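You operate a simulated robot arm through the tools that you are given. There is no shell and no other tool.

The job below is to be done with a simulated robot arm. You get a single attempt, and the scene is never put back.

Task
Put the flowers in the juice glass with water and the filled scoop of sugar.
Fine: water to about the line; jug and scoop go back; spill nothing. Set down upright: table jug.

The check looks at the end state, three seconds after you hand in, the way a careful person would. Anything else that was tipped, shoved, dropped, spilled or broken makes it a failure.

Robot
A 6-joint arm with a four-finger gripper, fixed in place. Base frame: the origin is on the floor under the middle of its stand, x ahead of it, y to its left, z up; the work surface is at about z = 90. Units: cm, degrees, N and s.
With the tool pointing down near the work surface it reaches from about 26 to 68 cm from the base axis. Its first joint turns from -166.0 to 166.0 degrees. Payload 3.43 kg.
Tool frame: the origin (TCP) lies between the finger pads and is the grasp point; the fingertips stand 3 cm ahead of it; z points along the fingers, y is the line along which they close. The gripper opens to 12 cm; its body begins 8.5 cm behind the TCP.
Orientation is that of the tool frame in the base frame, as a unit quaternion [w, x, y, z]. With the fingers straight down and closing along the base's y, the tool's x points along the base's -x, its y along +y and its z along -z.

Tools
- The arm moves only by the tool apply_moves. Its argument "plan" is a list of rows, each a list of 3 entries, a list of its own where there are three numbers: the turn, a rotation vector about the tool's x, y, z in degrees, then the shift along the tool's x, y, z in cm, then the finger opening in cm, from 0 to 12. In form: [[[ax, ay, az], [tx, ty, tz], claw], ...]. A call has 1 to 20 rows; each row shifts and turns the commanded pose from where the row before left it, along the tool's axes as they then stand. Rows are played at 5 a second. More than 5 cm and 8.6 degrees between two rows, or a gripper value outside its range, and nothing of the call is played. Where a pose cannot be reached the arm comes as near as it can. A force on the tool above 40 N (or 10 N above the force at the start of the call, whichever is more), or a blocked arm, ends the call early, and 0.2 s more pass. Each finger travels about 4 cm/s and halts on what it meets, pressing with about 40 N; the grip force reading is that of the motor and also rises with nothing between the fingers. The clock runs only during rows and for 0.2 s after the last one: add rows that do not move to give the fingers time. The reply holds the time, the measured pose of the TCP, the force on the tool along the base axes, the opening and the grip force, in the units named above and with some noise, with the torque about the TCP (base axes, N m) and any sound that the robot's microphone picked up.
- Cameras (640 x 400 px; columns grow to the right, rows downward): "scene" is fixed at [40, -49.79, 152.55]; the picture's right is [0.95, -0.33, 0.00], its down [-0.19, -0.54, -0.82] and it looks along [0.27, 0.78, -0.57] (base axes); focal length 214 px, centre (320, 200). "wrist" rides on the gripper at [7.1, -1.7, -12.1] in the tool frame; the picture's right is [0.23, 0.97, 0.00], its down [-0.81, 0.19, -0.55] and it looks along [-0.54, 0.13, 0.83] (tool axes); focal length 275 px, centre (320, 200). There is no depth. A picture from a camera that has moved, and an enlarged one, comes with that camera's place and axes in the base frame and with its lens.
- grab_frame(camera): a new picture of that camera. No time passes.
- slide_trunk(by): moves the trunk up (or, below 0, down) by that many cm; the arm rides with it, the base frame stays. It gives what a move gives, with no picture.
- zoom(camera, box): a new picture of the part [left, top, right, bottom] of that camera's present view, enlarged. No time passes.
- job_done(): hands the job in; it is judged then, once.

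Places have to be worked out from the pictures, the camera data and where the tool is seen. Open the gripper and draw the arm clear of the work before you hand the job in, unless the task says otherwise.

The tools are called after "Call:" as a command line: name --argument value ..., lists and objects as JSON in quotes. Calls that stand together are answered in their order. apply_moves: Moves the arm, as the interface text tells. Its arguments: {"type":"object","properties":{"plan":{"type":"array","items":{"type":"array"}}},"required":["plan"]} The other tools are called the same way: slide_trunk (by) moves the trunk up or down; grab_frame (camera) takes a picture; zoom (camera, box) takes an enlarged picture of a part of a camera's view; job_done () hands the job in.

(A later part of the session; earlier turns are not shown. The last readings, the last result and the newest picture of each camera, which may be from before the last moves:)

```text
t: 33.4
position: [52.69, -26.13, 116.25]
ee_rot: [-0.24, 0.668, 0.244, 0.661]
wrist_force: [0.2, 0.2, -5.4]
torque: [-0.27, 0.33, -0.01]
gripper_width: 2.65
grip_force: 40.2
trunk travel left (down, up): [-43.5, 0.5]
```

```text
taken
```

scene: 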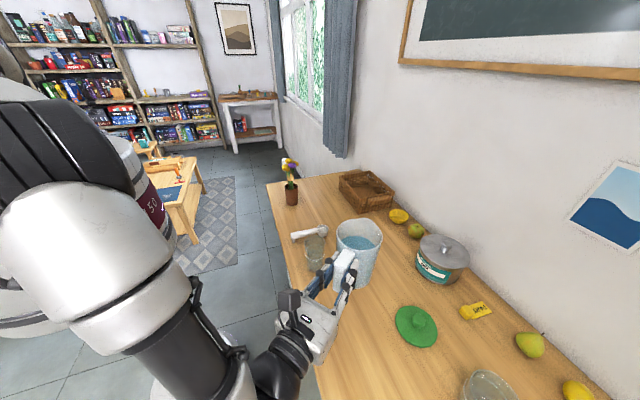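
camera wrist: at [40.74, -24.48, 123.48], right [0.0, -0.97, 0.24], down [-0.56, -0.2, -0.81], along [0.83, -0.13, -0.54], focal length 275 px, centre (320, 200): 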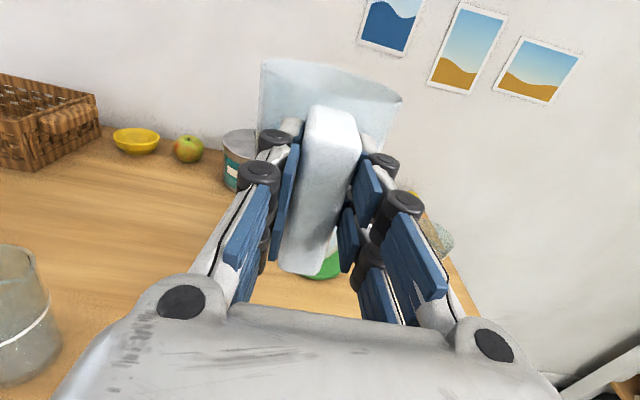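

Heading is 40.0°, level. Now translate sideways to bring the spout near the glass, still with the jug base above the rim height.

Call:
apply_moves --plan '[[[0, 0, 0], [0, -0.5, 0], 0], [[0, 0, 0], [0, -0.9, 0], 0], [[0, 0, 0], [0, -1, 0], 0], [[0, 0, 0], [0, -1, 0], 0], [[0, 0, 0], [0, -1, 0], 0], [[0, 0, 0], [0, -1, 0], 0], [[0, 0, 0], [0, -1, 0], 0], [[0, 0, 0], [0, -1, 0], 0], [[0, 0, 0], [0, -1, 0], 0], [[0, 0, 0], [0, -1, 0], 0], [[0, 0, 0], [0, -1, 0], 0], [[0, 0, 0], [0, -1, 0], 0], [[0, 0, 0], [0, -1, 0], 0], [[0, 0, 0], [0, -1, 0], 0], [[0, 0, 0], [0, -1, 0], 0], [[0, 0, 0], [0, -0.9, 0], 0], [[0, 0, 0], [0, -0.6, 0], 0], [[0, 0, 0], [0, -0.5, 0], 0], [[0, 0, 0], [0, 0, 0], 0], [[0, 0, 0], [0, 0, 0], 0]]'

Call:
grab_frame --camera "scene"

Call:
grab_frame --camera "wrist"

```text
t: 37.6
position: [41.99, -13.69, 116.19]
ee_rot: [-0.239, 0.668, 0.243, 0.661]
wrist_force: [0.6, -0.1, -5.4]
torque: [-0.26, 0.32, 0.01]
gripper_width: 2.66
grip_force: 39.8
trunk travel left (down, up): [-43.5, 0.5]
```

```text
taken
```

scene: 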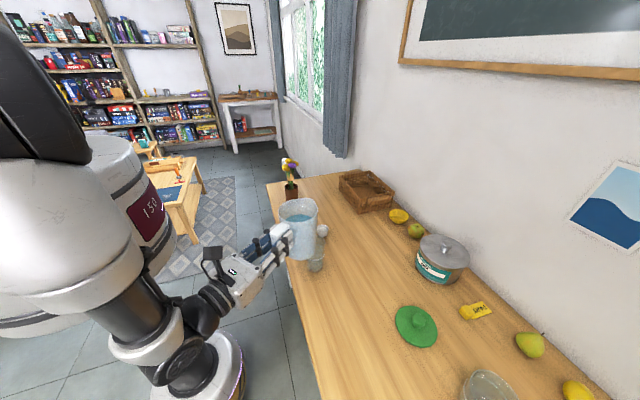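

```text
taken
camera wrist: at [31.92, -20.06, 123.51], right [0.63, -0.74, 0.23], down [-0.31, -0.51, -0.8], along [0.72, 0.43, -0.55], focal length 275 px, centre (320, 200)
```

wrist: 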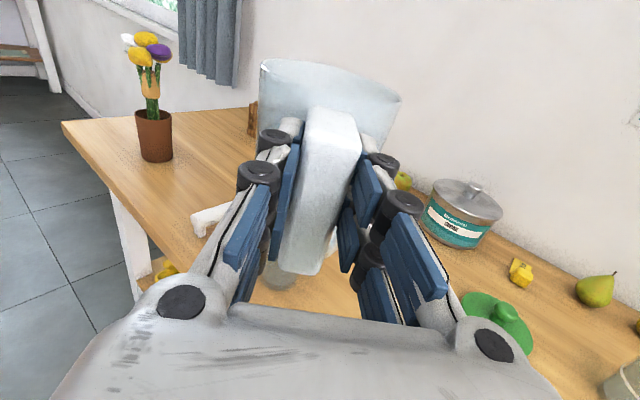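

Let me zoom to see where the spout is relative to the glass.

Call:
zoom --camera "scene" --box '[260, 185, 360, 285]'

```text
4.00 times, centred on (310, 235) of scene
camera zoom: at [40.0, -49.79, 152.55], right [0.95, -0.33, 0.0], down [-0.19, -0.54, -0.82], along [0.27, 0.78, -0.57], focal length 858 px, centre (360, 60)
```

zoom: 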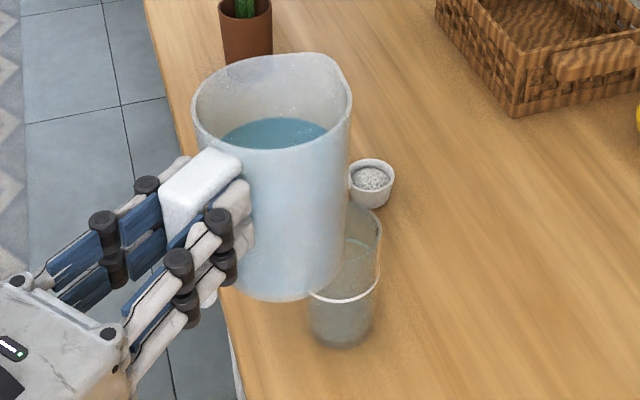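

Call:
zoom --camera "scene" --box '[285, 190, 365, 275]'

```text
4.71 times, centred on (325, 232) of scene
camera zoom: at [40.0, -49.79, 152.55], right [0.95, -0.33, 0.0], down [-0.19, -0.54, -0.82], along [0.27, 0.78, -0.57], focal length 1009 px, centre (296, 47)
```

zoom: 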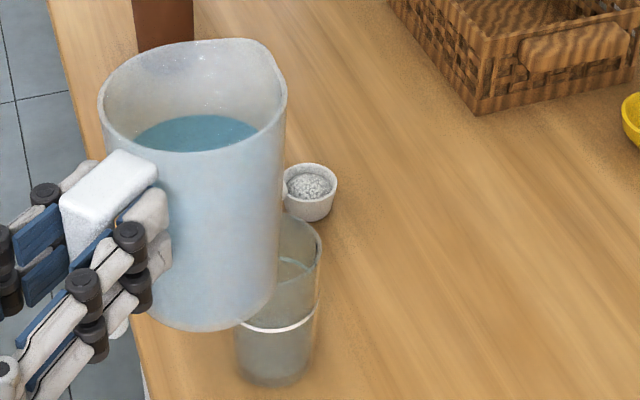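

The spout lip is about 14.5 cm ahead of the TCP and 4.2 cm above it; water is ~5.1 cm below the rim, so it should begin to flow near 40° tilt. I tilt to about 32° here (no flow expected) and re-check alignment.

Call:
apply_moves --plan '[[[0, -1, 0], [0, 0, 0], 0], [[0, -2, 0], [0, 0, 0], 0], [[0, -2.5, 0], [0, 0, 0], 0], [[0, -2.5, 0], [0, 0, 0], 0], [[0, -2.5, 0], [0, 0, 0], 0], [[0, -2.5, 0], [0, 0, 0], 0], [[0, -2.5, 0], [0, 0, 0], 0], [[0, -2.5, 0], [0, 0, 0], 0], [[0, -2.5, 0], [0, 0, 0], 0], [[0, -2.5, 0], [0, 0, 0], 0], [[0, -2.5, 0], [0, 0, 0], 0], [[0, -2.5, 0], [0, 0, 0], 0], [[0, -2, 0], [0, 0, 0], 0], [[0, -1.5, 0], [0, 0, 0], 0], [[0, 0, 0], [0, 0, 0], 0], [[0, 0, 0], [0, 0, 0], 0]]'

Call:
zoom --camera "scene" --box '[260, 185, 380, 285]'

Call:
grab_frame --camera "wrist"

```text
t: 41.0
position: [41.97, -13.44, 116.22]
ee_rot: [-0.164, 0.822, 0.299, 0.456]
wrist_force: [-0.7, 0.4, -6.5]
torque: [-0.13, 0.17, -0.01]
gripper_width: 2.65
grip_force: 40.2
trunk travel left (down, up): [-43.5, 0.5]
```

```text
4.00 times, centred on (320, 235) of scene
camera zoom: at [40.0, -49.79, 152.55], right [0.95, -0.33, 0.0], down [-0.19, -0.54, -0.82], along [0.27, 0.78, -0.57], focal length 858 px, centre (320, 60)
```

zoom: 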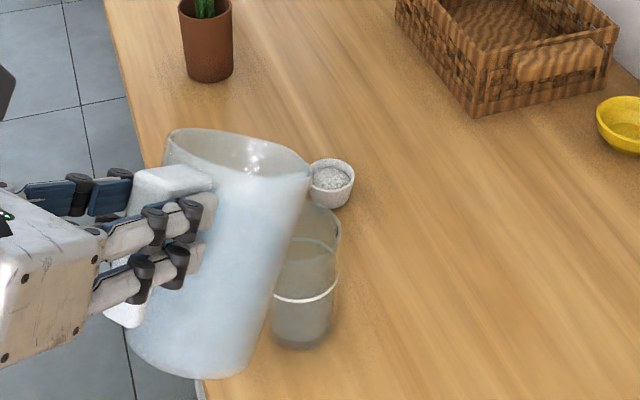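

```text
taken
camera wrist: at [36.13, -16.3, 128.67], right [0.72, -0.67, 0.2], down [-0.57, -0.73, -0.39], along [0.4, 0.17, -0.9], focal length 275 px, centre (320, 200)
```

wrist: 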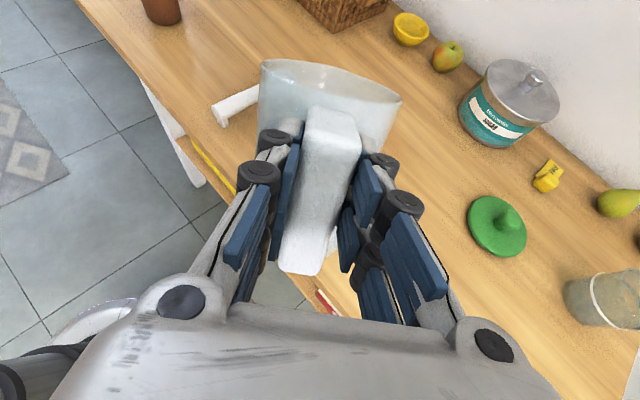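

Alignment: predicted lip at (53.3,-4.4,112) just short of the glass axis, and the right half of glass A is visible to the scene camera. I lower straight down ~6.8 cm so the lip sits ~3.5 cm above the rim.

Call:
apply_moves --plan '[[[0, 0, 0], [-0.4, -0.03, 0.22], 0], [[0, 0, 0], [-0.74, -0.03, 0.42], 0], [[0, 0, 0], [-0.74, -0.03, 0.42], 0], [[0, 0, 0], [-0.74, -0.03, 0.42], 0], [[0, 0, 0], [-0.74, -0.03, 0.42], 0], [[0, 0, 0], [-0.74, -0.03, 0.42], 0], [[0, 0, 0], [-0.74, -0.03, 0.42], 0], [[0, 0, 0], [-0.74, -0.03, 0.42], 0], [[0, 0, 0], [-0.35, -0.03, 0.2], 0], [[0, 0, 0], [0, 0, 0], 0]]'

Call:
zoom --camera "scene" --box '[260, 195, 380, 295]'

Call:
grab_frame --camera "wrist"

```text
t: 43.2
position: [41.63, -13.54, 109.37]
ee_rot: [-0.164, 0.822, 0.299, 0.456]
wrist_force: [-0.1, 0.6, -5.9]
torque: [-0.17, 0.18, 0.01]
gripper_width: 2.64
grip_force: 40.0
trunk travel left (down, up): [-43.5, 0.5]
```

```text
4.00 times, centred on (320, 245) of scene
camera zoom: at [40.0, -49.79, 152.55], right [0.95, -0.33, 0.0], down [-0.19, -0.54, -0.82], along [0.27, 0.78, -0.57], focal length 858 px, centre (320, 20)
```

zoom: 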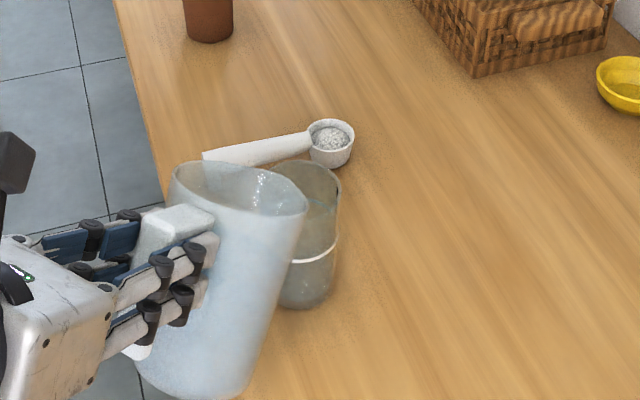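

```text
taken
camera wrist: at [35.76, -16.37, 121.92], right [0.72, -0.67, 0.2], down [-0.57, -0.73, -0.39], along [0.4, 0.17, -0.9], focal length 275 px, centre (320, 200)
```

wrist: 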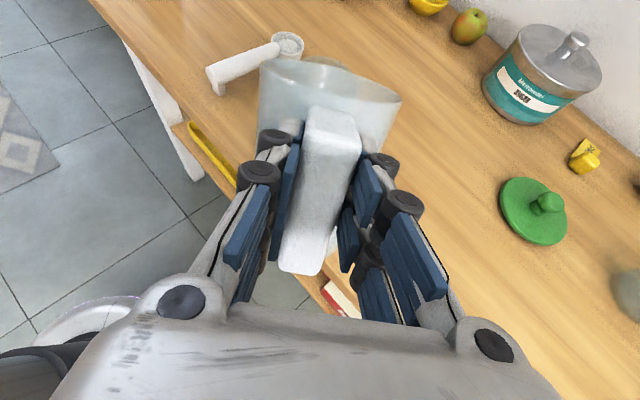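

Call:
zoom --camera "wrist" --box '[240, 30, 420, 150]'

Call:
zoom --camera "scene" --box '[295, 225, 355, 275]'

```text
3.33 times, centred on (330, 90) of wrist
camera zoom: at [35.76, -16.37, 121.92], right [0.72, -0.67, 0.2], down [-0.57, -0.73, -0.39], along [0.4, 0.17, -0.9], focal length 918 px, centre (287, 567)
```

zoom: 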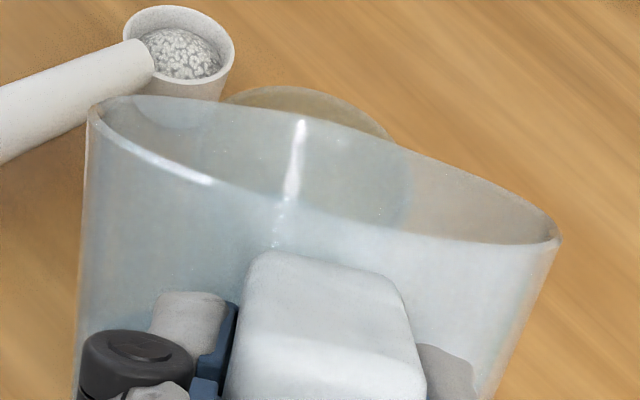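

```text
8.00 times, centred on (325, 250) of scene
camera zoom: at [40.0, -49.79, 152.55], right [0.95, -0.33, 0.0], down [-0.19, -0.54, -0.82], along [0.27, 0.78, -0.57], focal length 1716 px, centre (280, -200)
```

zoom: 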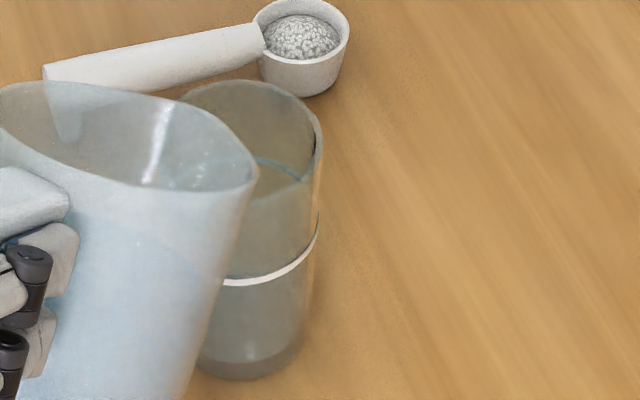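

The lip sits about 1–1.5 cm short of the glass axis and centred laterally. I now tilt about the lip as pivot, 32°→38°, and look.

Call:
apply_moves --plan '[[[0, -1, 0], [0.253, 0, -0.073], 0], [[0, -1, 0], [0.253, 0, -0.073], 0], [[0, -1, 0], [0.253, 0, -0.073], 0], [[0, -1, 0], [0.253, 0, -0.073], 0], [[0, -1, 0], [0.253, 0, -0.073], 0], [[0, -1, 0], [0.253, 0, -0.073], 0], [[0, 0, 0], [0, 0, 0], 0], [[0, 0, 0], [0, 0, 0], 0]]'

Call:
zoom --camera "scene" --box '[285, 215, 365, 285]'

Call:
zoom --camera "wrist" --box '[240, 30, 420, 150]'

```text
t: 45.0
position: [42.04, -13.21, 110.86]
ee_rot: [-0.149, 0.845, 0.308, 0.412]
wrist_force: [0.6, 0.8, -4.3]
torque: [-0.09, 0.13, 0.0]
gripper_width: 2.65
grip_force: 40.0
trunk travel left (down, up): [-43.5, 0.5]
```

```text
5.71 times, centred on (325, 250) of scene
camera zoom: at [40.0, -49.79, 152.55], right [0.95, -0.33, 0.0], down [-0.19, -0.54, -0.82], along [0.27, 0.78, -0.57], focal length 1226 px, centre (291, -86)
```

zoom: 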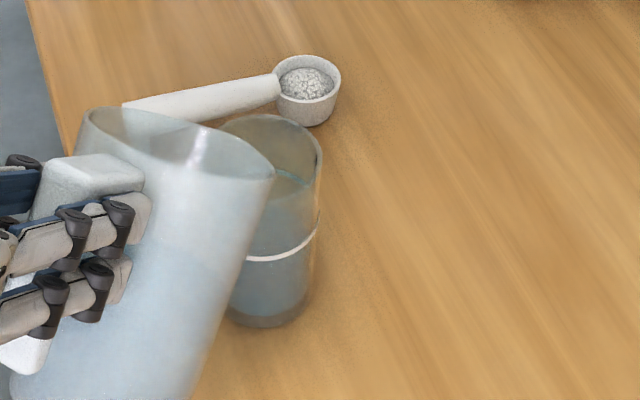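

```text
3.33 times, centred on (330, 90) of wrist
camera zoom: at [37.11, -15.16, 123.96], right [0.73, -0.65, 0.18], down [-0.59, -0.75, -0.3], along [0.33, 0.11, -0.94], focal length 918 px, centre (287, 567)
```

zoom: 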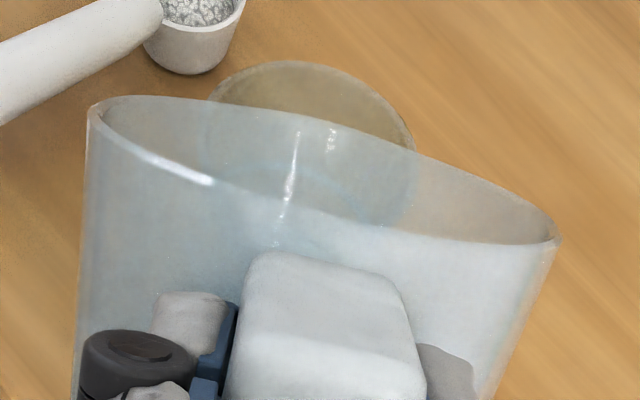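

Force dropped and the glass looks bluish — flow may have begun. Zooming closely before any more time passes.

Call:
zoom --camera "scene" --box '[310, 232, 345, 272]'

Call:
zoom --camera "wrist" --box '[280, 40, 380, 110]'

```text
10.00 times, centred on (328, 252) of scene
camera zoom: at [40.0, -49.79, 152.55], right [0.95, -0.33, 0.0], down [-0.19, -0.54, -0.82], along [0.27, 0.78, -0.57], focal length 2145 px, centre (245, -320)
```

zoom: 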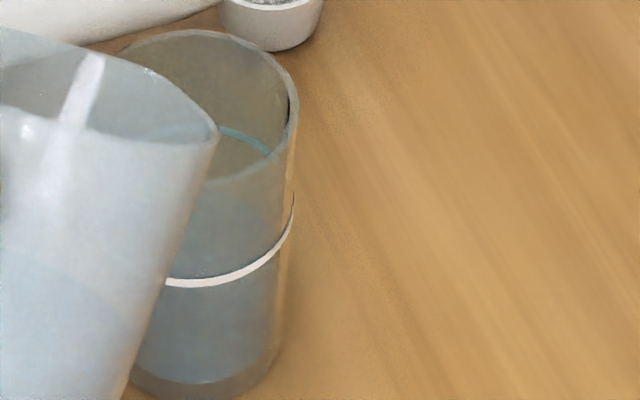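

```text
5.71 times, centred on (330, 75) of wrist
camera zoom: at [37.11, -15.16, 123.96], right [0.73, -0.65, 0.18], down [-0.59, -0.75, -0.3], along [0.33, 0.11, -0.94], focal length 1573 px, centre (263, 914)
```

zoom: 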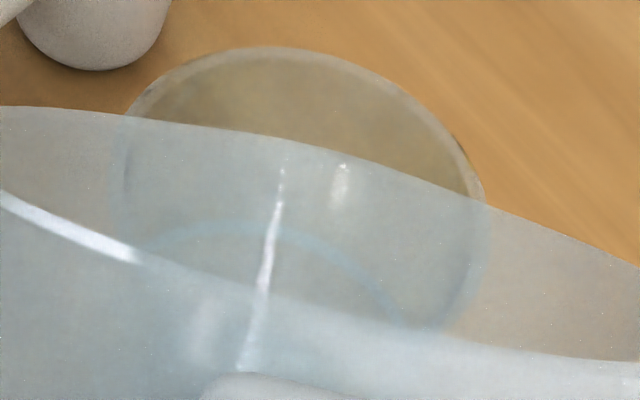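

Water is already in the glass, roughly to z≈94.4 (line at ≈97). I tilt back 6° about the lip to stop the flow and take readings.

Call:
apply_moves --plan '[[[0, 2, 0], [-0.506, 0, 0.146], 0], [[0, 2, 0], [-0.506, 0, 0.146], 0], [[0, 2, 0], [-0.506, 0, 0.146], 0], [[0, 0, 0], [0, 0, 0], 0], [[0, 0, 0], [0, 0, 0], 0]]'

Call:
zoom --camera "scene" --box '[310, 232, 345, 272]'

Call:
zoom --camera "scene" --box '[285, 215, 365, 285]'

```text
t: 46.2
position: [41.66, -13.56, 109.3]
ee_rot: [-0.165, 0.822, 0.3, 0.455]
wrist_force: [0.0, 0.4, -5.7]
torque: [-0.14, 0.16, 0.02]
gripper_width: 2.64
grip_force: 40.2
trunk travel left (down, up): [-43.5, 0.5]
```

```text
10.00 times, centred on (328, 252) of scene
camera zoom: at [40.0, -49.79, 152.55], right [0.95, -0.33, 0.0], down [-0.19, -0.54, -0.82], along [0.27, 0.78, -0.57], focal length 2145 px, centre (245, -320)
```

zoom: 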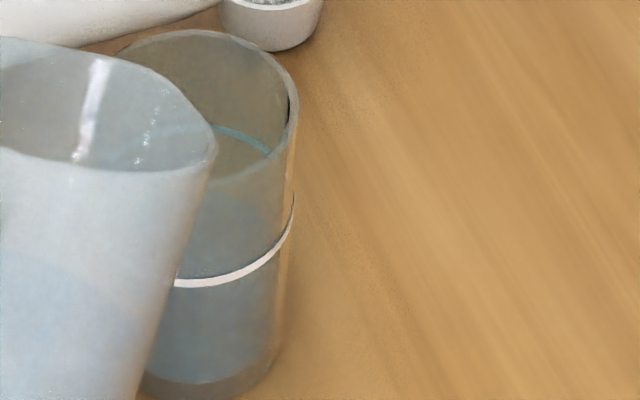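

```text
5.71 times, centred on (325, 250) of scene
camera zoom: at [40.0, -49.79, 152.55], right [0.95, -0.33, 0.0], down [-0.19, -0.54, -0.82], along [0.27, 0.78, -0.57], focal length 1226 px, centre (291, -86)
```

zoom: 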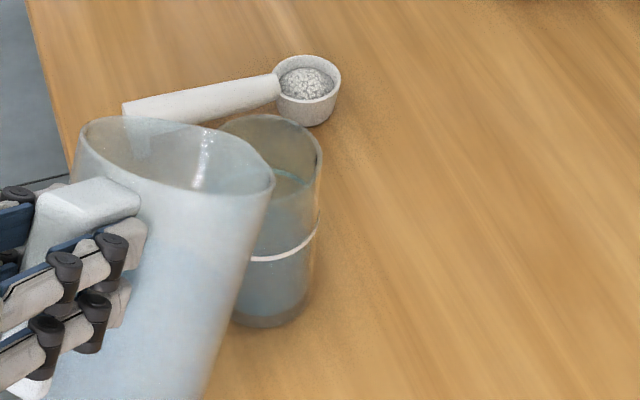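

Readings are noisy (5.7 N); I back the jug off 6 cm along its heading at the non-flowing tilt to get a clear view of the water level.

Call:
apply_moves --plan '[[[0, 2, 0], [0, 0, 0], 0], [[0, 2, 0], [0, 0, 0], 0], [[0, 0, 0], [-0.24, 0, -0.43], 0], [[0, 0, 0], [-0.47, 0, -0.88], 0], [[0, 0, 0], [-0.47, 0, -0.88], 0], [[0, 0, 0], [-0.47, 0, -0.88], 0], [[0, 0, 0], [-0.47, 0, -0.88], 0], [[0, 0, 0], [-0.47, 0, -0.88], 0], [[0, 0, 0], [-0.47, 0, -0.88], 0], [[0, 0, 0], [-0.24, 0, -0.43], 0], [[0, 0, 0], [0, 0, 0], 0], [[0, 0, 0], [0, 0, 0], 0]]'

Call:
zoom --camera "scene" --box '[290, 225, 350, 280]'

Call:
zoom --camera "scene" --box '[250, 200, 370, 300]'

Call:
grab_frame --camera "wrist"

```text
t: 48.8
position: [36.23, -17.99, 109.28]
ee_rot: [-0.175, 0.806, 0.294, 0.483]
wrist_force: [0.0, -0.2, -5.2]
torque: [-0.17, 0.2, -0.01]
gripper_width: 2.67
grip_force: 40.1
trunk travel left (down, up): [-43.5, 0.5]
```

```text
7.27 times, centred on (320, 252) of scene
camera zoom: at [40.0, -49.79, 152.55], right [0.95, -0.33, 0.0], down [-0.19, -0.54, -0.82], along [0.27, 0.78, -0.57], focal length 1560 px, centre (320, -182)
```

zoom: 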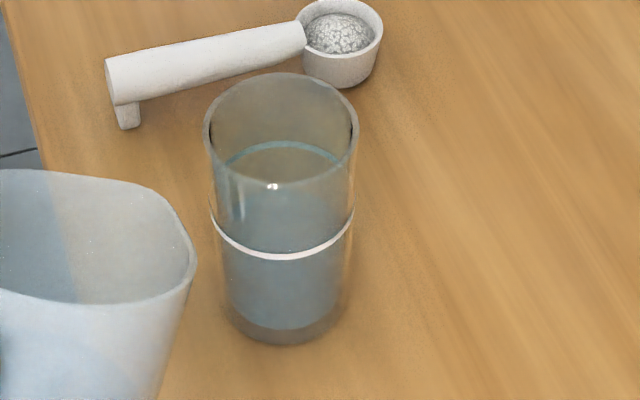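

```text
4.00 times, centred on (310, 250) of scene
camera zoom: at [40.0, -49.79, 152.55], right [0.95, -0.33, 0.0], down [-0.19, -0.54, -0.82], along [0.27, 0.78, -0.57], focal length 858 px, centre (360, 0)
```

zoom: 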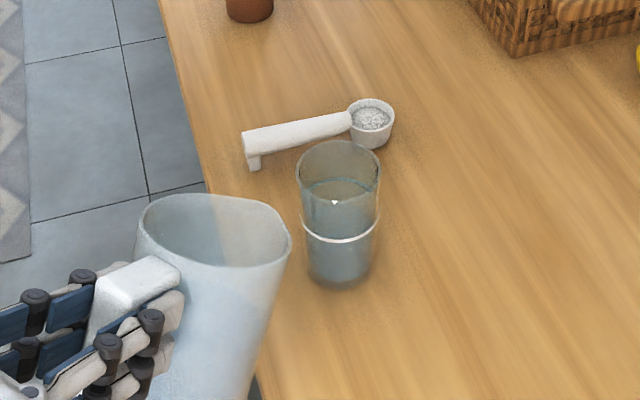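

```text
taken
camera wrist: at [29.64, -21.32, 121.32], right [0.71, -0.68, 0.21], down [-0.54, -0.71, -0.45], along [0.45, 0.21, -0.87], focal length 275 px, centre (320, 200)
```

wrist: 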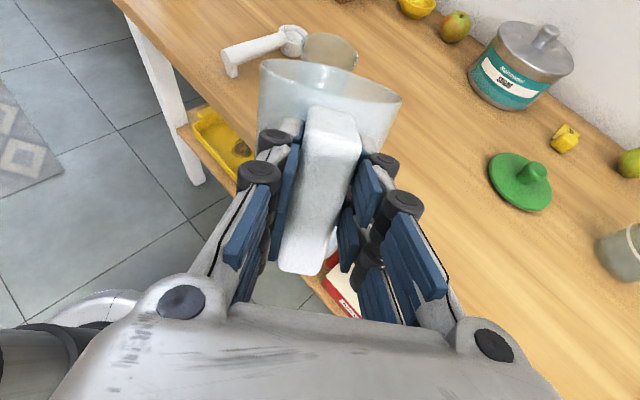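

Call:
zoom --camera "scene" --box '[304, 235, 332, 272]'

```text
10.81 times, centred on (318, 254) of scene
camera zoom: at [40.0, -49.79, 152.55], right [0.95, -0.33, 0.0], down [-0.19, -0.54, -0.82], along [0.27, 0.78, -0.57], focal length 2319 px, centre (342, -378)
```

zoom: 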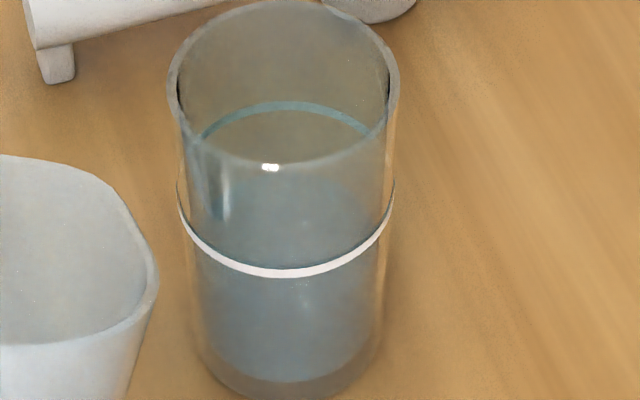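

Call:
zoom --camera "scene" --box '[308, 248, 328, 274]'

Call:
zoom --camera "wrist" --box '[290, 20, 370, 80]'

```text
15.38 times, centred on (318, 261) of scene
camera zoom: at [40.0, -49.79, 152.55], right [0.95, -0.33, 0.0], down [-0.19, -0.54, -0.82], along [0.27, 0.78, -0.57], focal length 3300 px, centre (351, -738)
```

zoom: 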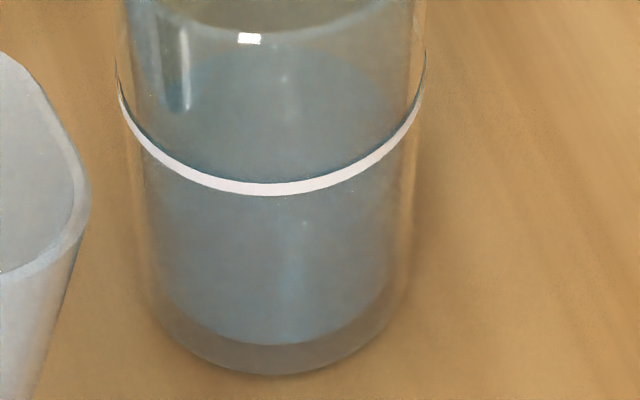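

```text
6.67 times, centred on (330, 50) of wrist
camera zoom: at [29.64, -21.32, 121.32], right [0.71, -0.68, 0.21], down [-0.54, -0.71, -0.45], along [0.45, 0.21, -0.87], focal length 1835 px, centre (253, 1200)
```

zoom: 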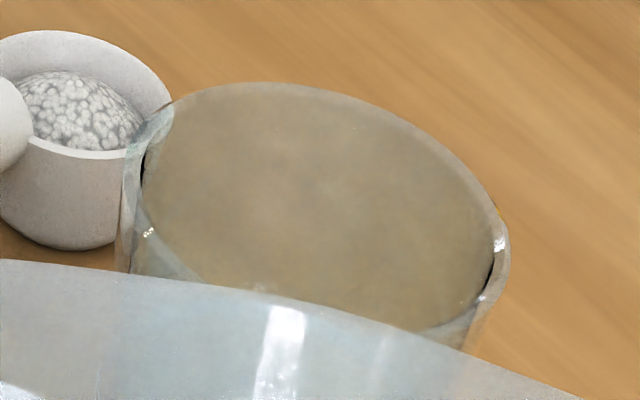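

The glass now shows water to about z≈94.7 with the line at z≈97.3 (glass tapered; roughly 70 ml more needed), and no spill on the table. I return to the pour spot and tilt to ≈37° about the lip.

Call:
apply_moves --plan '[[[0, 0, 0], [0.2, 0, 0.37], 0], [[0, 0, 0], [0.4, 0, 0.74], 0], [[0, 0, 0], [0.4, 0, 0.74], 0], [[0, 0, 0], [0.4, 0, 0.74], 0], [[0, 0, 0], [0.4, 0, 0.74], 0], [[0, 0, 0], [0.4, 0, 0.74], 0], [[0, 0, 0], [0.4, 0, 0.74], 0], [[0, 0, 0], [0.4, 0, 0.74], 0], [[0, 0, 0], [0.2, 0, 0.37], 0], [[0, -1, 0], [0.253, 0, -0.073], 0], [[0, -1, 0], [0.253, 0, -0.073], 0], [[0, -1, 0], [0.253, 0, -0.073], 0], [[0, -1, 0], [0.253, 0, -0.073], 0], [[0, -1, 0], [0.253, 0, -0.073], 0], [[0, -1, 0], [0.253, 0, -0.073], 0], [[0, -1, 0], [0.253, 0, -0.073], 0], [[0, -1, 0], [0.253, 0, -0.073], 0], [[0, -1, 0], [0.253, 0, -0.073], 0]]'

Call:
zoom --camera "scene" --box '[308, 238, 336, 275]'

Call:
zoom --camera "wrist" --box '[240, 30, 420, 150]'

Call:
zoom --camera "scene" --box '[285, 215, 365, 285]'

```text
t: 52.6
position: [41.83, -13.34, 111.63]
ee_rot: [-0.15, 0.842, 0.306, 0.418]
wrist_force: [-0.8, -0.9, -5.2]
torque: [-0.1, 0.1, -0.02]
gripper_width: 2.66
grip_force: 40.2
trunk travel left (down, up): [-43.5, 0.5]
```

```text
10.81 times, centred on (322, 256) of scene
camera zoom: at [40.0, -49.79, 152.55], right [0.95, -0.33, 0.0], down [-0.19, -0.54, -0.82], along [0.27, 0.78, -0.57], focal length 2319 px, centre (298, -411)
```

zoom: 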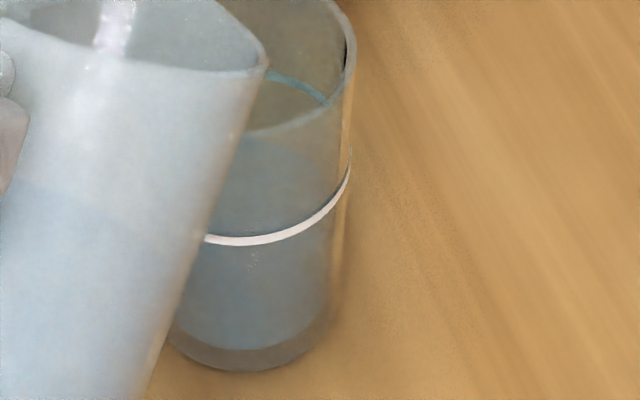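

```text
3.33 times, centred on (330, 90) of wrist
camera zoom: at [36.81, -15.45, 124.6], right [0.73, -0.66, 0.19], down [-0.59, -0.75, -0.31], along [0.34, 0.12, -0.93], focal length 918 px, centre (287, 567)
```

zoom: 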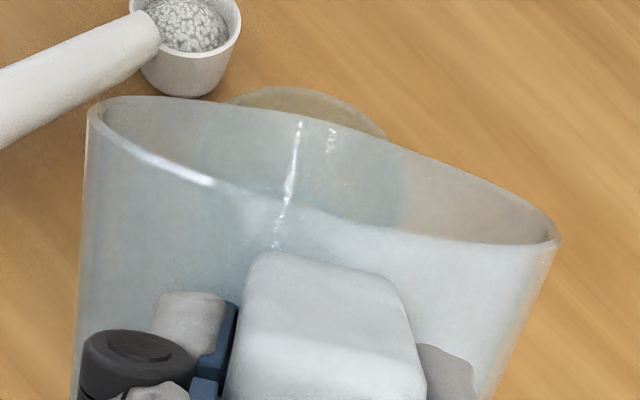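

```text
5.71 times, centred on (325, 250) of scene
camera zoom: at [40.0, -49.79, 152.55], right [0.95, -0.33, 0.0], down [-0.19, -0.54, -0.82], along [0.27, 0.78, -0.57], focal length 1226 px, centre (291, -86)
```

zoom: 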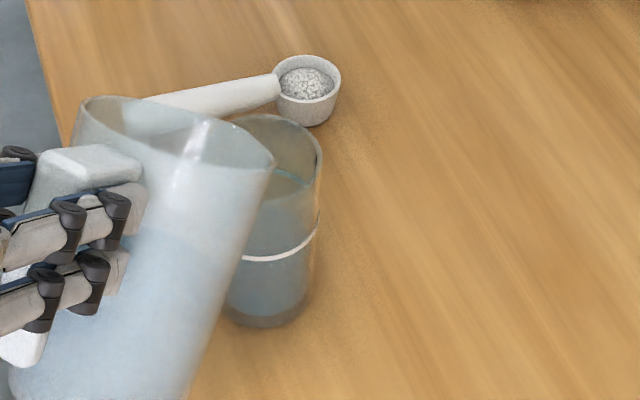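

Level unchanged so far (37°). I tilt a further 1.5° and look again.

Call:
apply_moves --plan '[[[0, -0.75, 0], [0.19, 0, -0.055], 0], [[0, -0.75, 0], [0.19, 0, -0.055], 0]]'

Call:
zoom --camera "scene" --box '[308, 238, 336, 275]'

Call:
zoom --camera "wrist" --box '[240, 30, 420, 150]'

```text
t: 53.2
position: [41.94, -13.24, 111.96]
ee_rot: [-0.146, 0.847, 0.308, 0.408]
wrist_force: [0.9, 0.5, -4.9]
torque: [-0.16, 0.12, 0.04]
gripper_width: 2.63
grip_force: 39.8
trunk travel left (down, up): [-43.5, 0.5]
```

```text
10.81 times, centred on (322, 256) of scene
camera zoom: at [40.0, -49.79, 152.55], right [0.95, -0.33, 0.0], down [-0.19, -0.54, -0.82], along [0.27, 0.78, -0.57], focal length 2319 px, centre (298, -411)
```

zoom: 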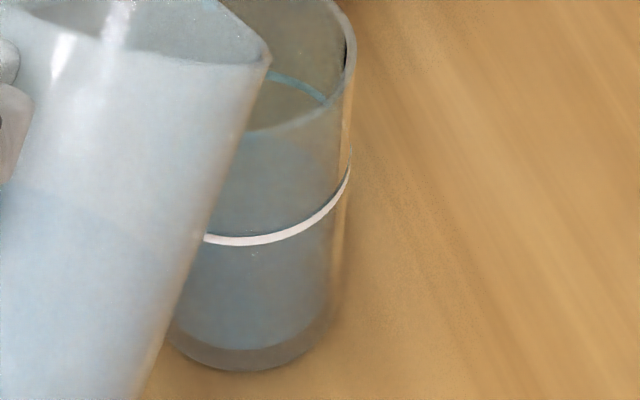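

```text
3.33 times, centred on (330, 90) of wrist
camera zoom: at [37.22, -15.16, 125.13], right [0.73, -0.65, 0.18], down [-0.6, -0.75, -0.29], along [0.32, 0.1, -0.94], focal length 918 px, centre (287, 567)
```

zoom: 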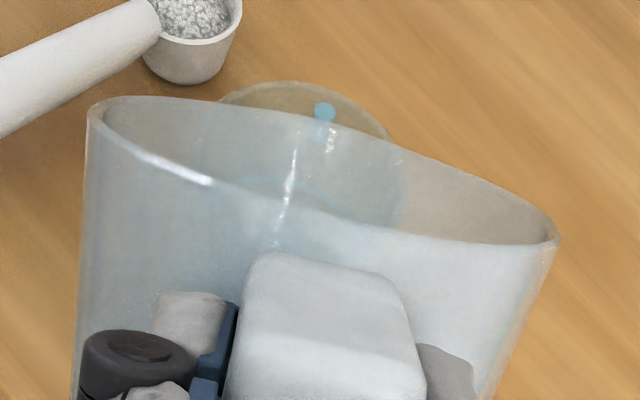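

A thin stream is now visible leaving the lip, within the glass mouth. I hold for a short moment and check the level.

Call:
apply_moves --plan '[[[0, 0, 0], [0, 0, 0], 0]]'

Call:
zoom --camera "scene" --box '[308, 238, 336, 275]'

Call:
zoom --camera "wrist" --box '[240, 30, 420, 150]'

```text
t: 53.6
position: [41.99, -13.23, 111.97]
ee_rot: [-0.147, 0.847, 0.308, 0.408]
wrist_force: [-0.6, -0.7, -5.1]
torque: [-0.09, 0.11, -0.02]
gripper_width: 2.66
grip_force: 39.6
trunk travel left (down, up): [-43.5, 0.5]
```

```text
10.81 times, centred on (322, 256) of scene
camera zoom: at [40.0, -49.79, 152.55], right [0.95, -0.33, 0.0], down [-0.19, -0.54, -0.82], along [0.27, 0.78, -0.57], focal length 2319 px, centre (298, -411)
```

zoom: 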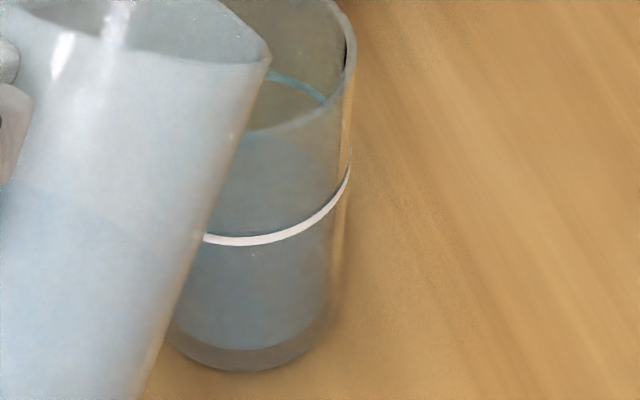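

```text
3.33 times, centred on (330, 90) of wrist
camera zoom: at [37.22, -15.15, 125.12], right [0.73, -0.65, 0.18], down [-0.6, -0.75, -0.29], along [0.32, 0.1, -0.94], focal length 918 px, centre (287, 567)
```

zoom: 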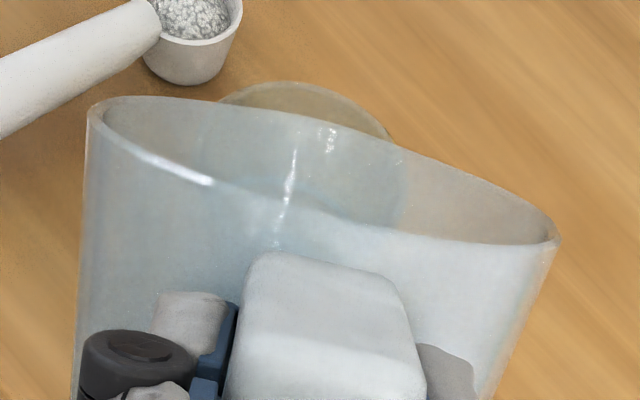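

The flow stopped at this tilt, so the outflow follows the tilt angle in equilibrium (~10 ml per degree). I continue 2° more with a short hold.

Call:
apply_moves --plan '[[[0, -0.7, 0], [0.177, 0, -0.051], 0], [[0, -0.7, 0], [0.177, 0, -0.051], 0], [[0, -0.6, 0], [0.152, 0, -0.044], 0]]'

Call:
zoom --camera "scene" --box '[308, 238, 336, 275]'

Call:
zoom --camera "wrist" --box '[240, 30, 420, 150]'

```text
t: 54.4
position: [42.13, -13.12, 112.39]
ee_rot: [-0.141, 0.854, 0.311, 0.392]
wrist_force: [-0.3, 0.1, -5.7]
torque: [-0.05, 0.11, -0.02]
gripper_width: 2.63
grip_force: 39.5
trunk travel left (down, up): [-43.5, 0.5]
```

```text
10.81 times, centred on (322, 256) of scene
camera zoom: at [40.0, -49.79, 152.55], right [0.95, -0.33, 0.0], down [-0.19, -0.54, -0.82], along [0.27, 0.78, -0.57], focal length 2319 px, centre (298, -411)
```

zoom: 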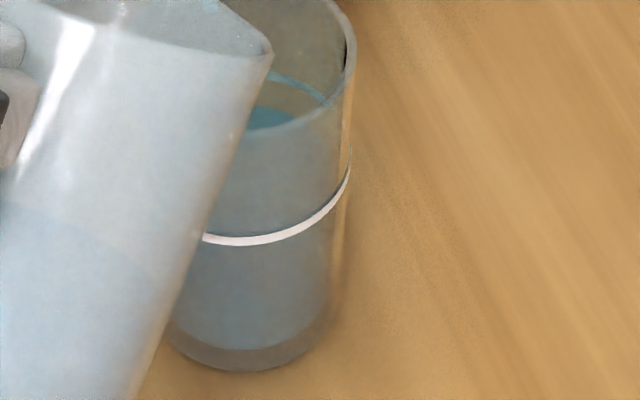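

```text
3.33 times, centred on (330, 90) of wrist
camera zoom: at [37.75, -14.75, 125.76], right [0.74, -0.65, 0.18], down [-0.6, -0.76, -0.25], along [0.3, 0.08, -0.95], focal length 918 px, centre (287, 567)
```

zoom: 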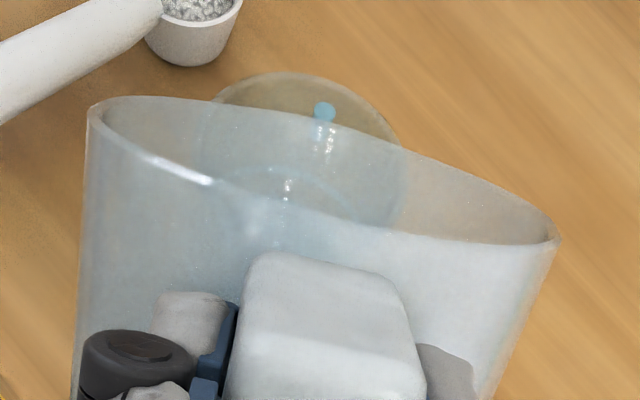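

The water surface is now clearly visible through the mouth, at about z≈96.2, just over 1 cm below the line, and the stream is still running in cleanly. Hold briefly to let it settle.

Call:
apply_moves --plan '[[[0, 0, 0], [0, 0, 0], 0]]'

Call:
zoom --camera "scene" --box '[308, 238, 336, 275]'

Call:
zoom --camera "wrist" --box '[240, 30, 420, 150]'

```text
t: 54.8
position: [42.07, -13.25, 112.43]
ee_rot: [-0.142, 0.854, 0.311, 0.393]
wrist_force: [-0.4, 0.9, -5.7]
torque: [-0.09, 0.11, -0.01]
gripper_width: 2.64
grip_force: 40.3
trunk travel left (down, up): [-43.5, 0.5]
```

```text
10.81 times, centred on (322, 256) of scene
camera zoom: at [40.0, -49.79, 152.55], right [0.95, -0.33, 0.0], down [-0.19, -0.54, -0.82], along [0.27, 0.78, -0.57], focal length 2319 px, centre (298, -411)
```

zoom: 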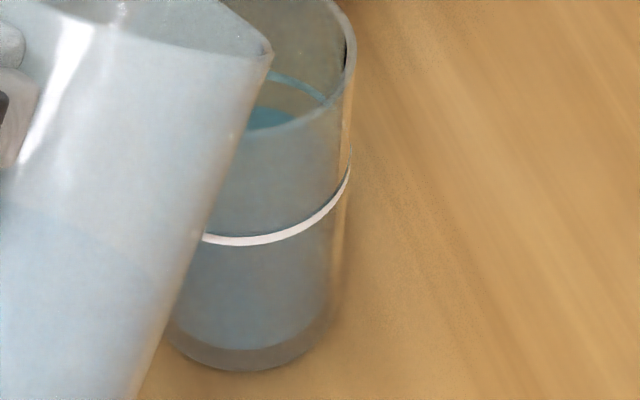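

```text
3.33 times, centred on (330, 90) of wrist
camera zoom: at [37.75, -14.75, 125.75], right [0.74, -0.65, 0.18], down [-0.6, -0.76, -0.25], along [0.3, 0.08, -0.95], focal length 918 px, centre (287, 567)
```

zoom: 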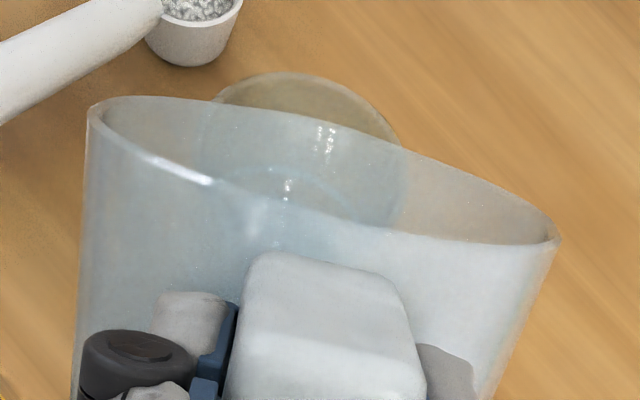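

Stable. One more degree of tilt.

Call:
apply_moves --plan '[[[0, -0.6, 0], [0.152, 0, -0.044], 0], [[0, -0.6, 0], [0.152, 0, -0.044], 0], [[0, 0, 0], [0, 0, 0], 0], [[0, 0, 0], [0, 0, 0], 0]]'

Call:
zoom --camera "scene" --box '[308, 238, 336, 275]'

Call:
zoom --camera "wrist" --box '[240, 30, 420, 150]'

```text
t: 55.8
position: [42.26, -13.03, 112.64]
ee_rot: [-0.139, 0.857, 0.312, 0.385]
wrist_force: [-0.1, 0.2, -3.7]
torque: [-0.13, 0.12, 0.01]
gripper_width: 2.64
grip_force: 39.6
trunk travel left (down, up): [-43.5, 0.5]
```

```text
10.81 times, centred on (322, 256) of scene
camera zoom: at [40.0, -49.79, 152.55], right [0.95, -0.33, 0.0], down [-0.19, -0.54, -0.82], along [0.27, 0.78, -0.57], focal length 2319 px, centre (298, -411)
```

zoom: 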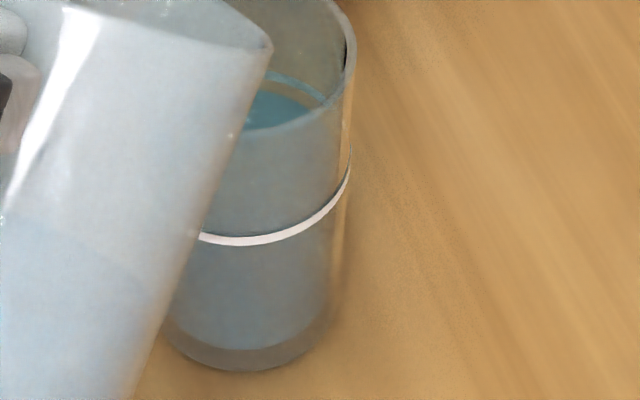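

```text
3.33 times, centred on (330, 90) of wrist
camera zoom: at [38.07, -14.42, 126.16], right [0.74, -0.65, 0.17], down [-0.61, -0.76, -0.23], along [0.28, 0.07, -0.96], focal length 918 px, centre (287, 567)
```

zoom: 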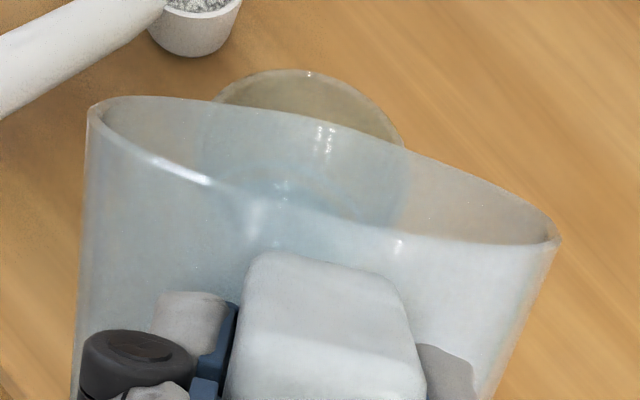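

The surface is now a few mm below the line (z≈96.9 vs 97.35) and the stream has stopped. I tilt back about the lip and retreat 6 cm to check the level clearly.

Call:
apply_moves --plan '[[[0, 2, 0], [-0.506, 0, 0.146], 0], [[0, 2, 0], [-0.506, 0, 0.146], 0], [[0, 2, 0], [-0.506, 0, 0.146], 0], [[0, 2, 0], [-0.506, 0, 0.146], 0], [[0, 2, 0], [-0.506, 0, 0.146], 0], [[0, 2, 0], [-0.506, 0, 0.146], 0], [[0, 0, 0], [0.1, 0, 0], 0], [[0, 0, 0], [-0.25, 0, -0.45], 0], [[0, 0, 0], [-0.49, 0, -0.87], 0], [[0, 0, 0], [-0.49, 0, -0.87], 0], [[0, 0, 0], [-0.49, 0, -0.87], 0], [[0, 0, 0], [-0.49, 0, -0.87], 0], [[0, 0, 0], [-0.49, 0, -0.87], 0], [[0, 0, 0], [-0.49, 0, -0.87], 0], [[0, 0, 0], [-0.25, 0, -0.45], 0], [[0, 0, 0], [0, 0, 0], 0]]'

Call:
zoom --camera "scene" --box '[304, 235, 332, 272]'

Call:
zoom --camera "scene" --box '[250, 200, 370, 300]'

```text
t: 59.2
position: [36.14, -18.29, 109.77]
ee_rot: [-0.17, 0.813, 0.296, 0.472]
wrist_force: [-0.4, 0.2, -5.3]
torque: [-0.14, 0.14, -0.01]
gripper_width: 2.66
grip_force: 39.4
trunk travel left (down, up): [-43.5, 0.5]
```

```text
10.81 times, centred on (318, 254) of scene
camera zoom: at [40.0, -49.79, 152.55], right [0.95, -0.33, 0.0], down [-0.19, -0.54, -0.82], along [0.27, 0.78, -0.57], focal length 2319 px, centre (342, -378)
```

zoom: 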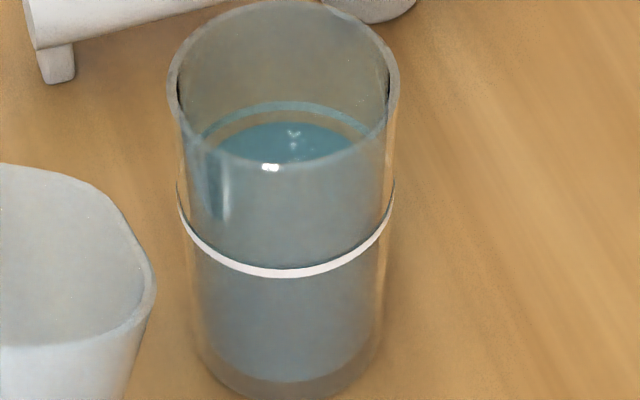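

```text
4.00 times, centred on (310, 250) of scene
camera zoom: at [40.0, -49.79, 152.55], right [0.95, -0.33, 0.0], down [-0.19, -0.54, -0.82], along [0.27, 0.78, -0.57], focal length 858 px, centre (360, 0)
```

zoom: 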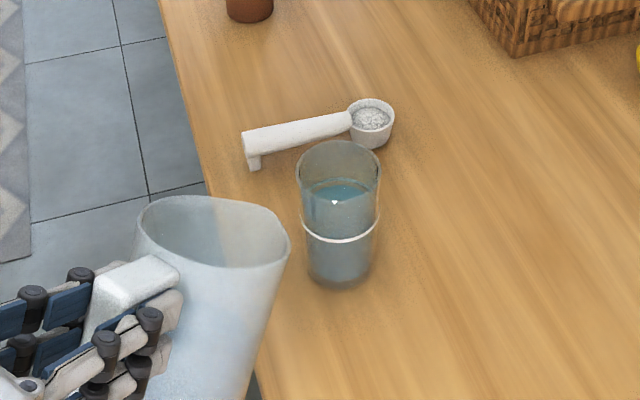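

Level check: surface about 4 mm under the line, fine. Now I raise the jug, then level it.

Call:
apply_moves --plan '[[[0, 0, 0], [0.5, 0, -0.28], 0], [[0, 0, 0], [0.9, 0, -0.5], 0], [[0, 0, 0], [0.9, 0, -0.5], 0], [[0, 0, 0], [0.9, 0, -0.5], 0], [[0, 0, 0], [0.9, 0, -0.5], 0], [[0, 0, 0], [0.9, 0, -0.5], 0], [[0, 0, 0], [0.6, 0, -0.33], 0], [[0, 1.5, 0], [0, 0, 0], 0], [[0, 2.8, 0], [0, 0, 0], 0], [[0, 2.8, 0], [0, 0, 0], 0], [[0, 2.8, 0], [0, 0, 0], 0], [[0, 2.8, 0], [0, 0, 0], 0], [[0, 2.8, 0], [0, 0, 0], 0], [[0, 2.8, 0], [0, 0, 0], 0], [[0, 2.8, 0], [0, 0, 0], 0], [[0, 2.8, 0], [0, 0, 0], 0], [[0, 2.8, 0], [0, 0, 0], 0], [[0, 2.5, 0], [0, 0, 0], 0], [[0, 0, 0], [0, 0, 0], 0]]'

Call:
grab_frame --camera "scene"

```text
t: 63.2
position: [36.15, -18.14, 116.26]
ee_rot: [-0.239, 0.668, 0.244, 0.661]
wrist_force: [0.8, 0.0, -5.1]
torque: [-0.19, 0.22, -0.02]
gripper_width: 2.65
grip_force: 40.0
trunk travel left (down, up): [-43.5, 0.5]
```

```text
taken
```

scene: 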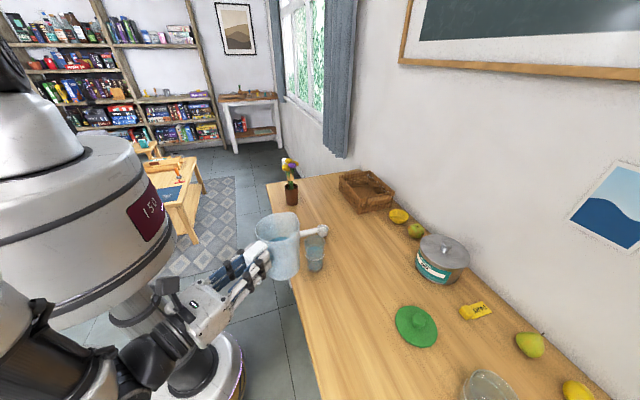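

Jug is level again at z=116. Translate back over its original place.

Call:
apply_moves --plan '[[[0, 0, 0], [0, 0.465, 0.206], 0], [[0, 0, 0], [0, 0.93, 0.412], 0], [[0, 0, 0], [0, 0.93, 0.412], 0], [[0, 0, 0], [0, 0.93, 0.412], 0], [[0, 0, 0], [0, 0.93, 0.412], 0], [[0, 0, 0], [0, 0.93, 0.412], 0], [[0, 0, 0], [0, 0.93, 0.412], 0], [[0, 0, 0], [0, 0.93, 0.412], 0], [[0, 0, 0], [0, 0.93, 0.412], 0], [[0, 0, 0], [0, 0.93, 0.412], 0], [[0, 0, 0], [0, 0.93, 0.412], 0], [[0, 0, 0], [0, 0.93, 0.412], 0], [[0, 0, 0], [0, 0.93, 0.412], 0], [[0, 0, 0], [0, 0.93, 0.412], 0], [[0, 0, 0], [0, 0.93, 0.412], 0], [[0, 0, 0], [0, 0.93, 0.412], 0], [[0, 0, 0], [0, 0.93, 0.412], 0], [[0, 0, 0], [0, 0.93, 0.412], 0], [[0, 0, 0], [0, 0.465, 0.206], 0], [[0, 0, 0], [0, 0, 0], 0]]'

Call:
apply_moves --plan '[[[-1.5, 0, 0], [0, 0, 0], 0], [[-3, 0, 0], [0, 0, 0], 0], [[-3.5, 0, 0], [0, 0, 0], 0], [[-3.5, 0, 0], [0, 0, 0], 0], [[-3.5, 0, 0], [0, 0, 0], 0], [[-3.5, 0, 0], [0, 0, 0], 0], [[-3.5, 0, 0], [0, 0, 0], 0], [[-3.5, 0, 0], [0, 0, 0], 0], [[-3.5, 0, 0], [0, 0, 0], 0], [[-3.5, 0, 0], [0, 0, 0], 0], [[-3.5, 0, 0], [0, 0, 0], 0], [[-3, 0, 0], [0, 0, 0], 0], [[-1, 0, 0], [0, 0, 0], 0], [[0, 0, 0], [0, 0, 0], 0], [[0, 0, 0], [0, 0, 0], 0]]'

Call:
grab_frame --camera "scene"

Call:
grab_frame --camera "wrist"

```text
t: 67.4
position: [52.53, -26.23, 116.32]
ee_rot: [-0.24, 0.668, 0.244, 0.661]
wrist_force: [-0.2, 0.4, -5.3]
torque: [-0.21, 0.19, -0.02]
gripper_width: 2.64
grip_force: 40.0
trunk travel left (down, up): [-43.5, 0.5]
```

```text
t: 70.6
position: [52.63, -26.13, 116.15]
ee_rot: [0.003, 0.709, 0.002, 0.705]
wrist_force: [0.4, 0.5, -3.9]
torque: [0.0, 0.28, -0.02]
gripper_width: 2.64
grip_force: 39.9
trunk travel left (down, up): [-43.5, 0.5]
```

```text
taken
```

scene: 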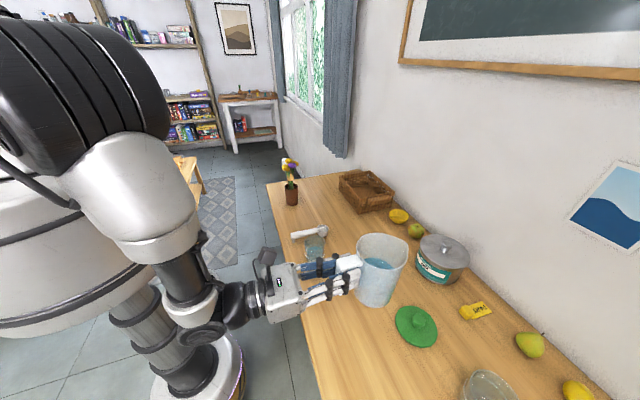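

```text
taken
camera wrist: at [40.73, -24.46, 123.42], right [0.0, -0.97, 0.24], down [-0.56, -0.2, -0.81], along [0.83, -0.13, -0.54], focal length 275 px, centre (320, 200)
```

wrist: 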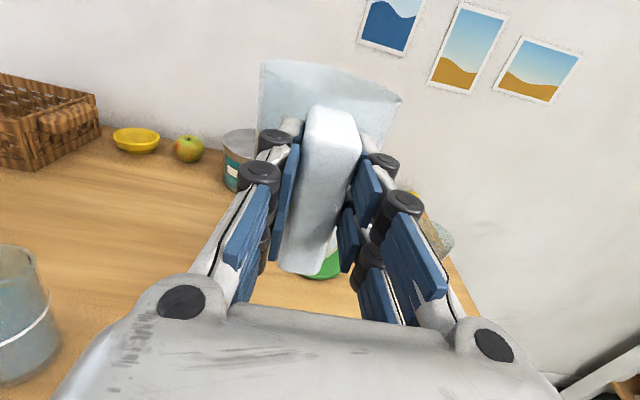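

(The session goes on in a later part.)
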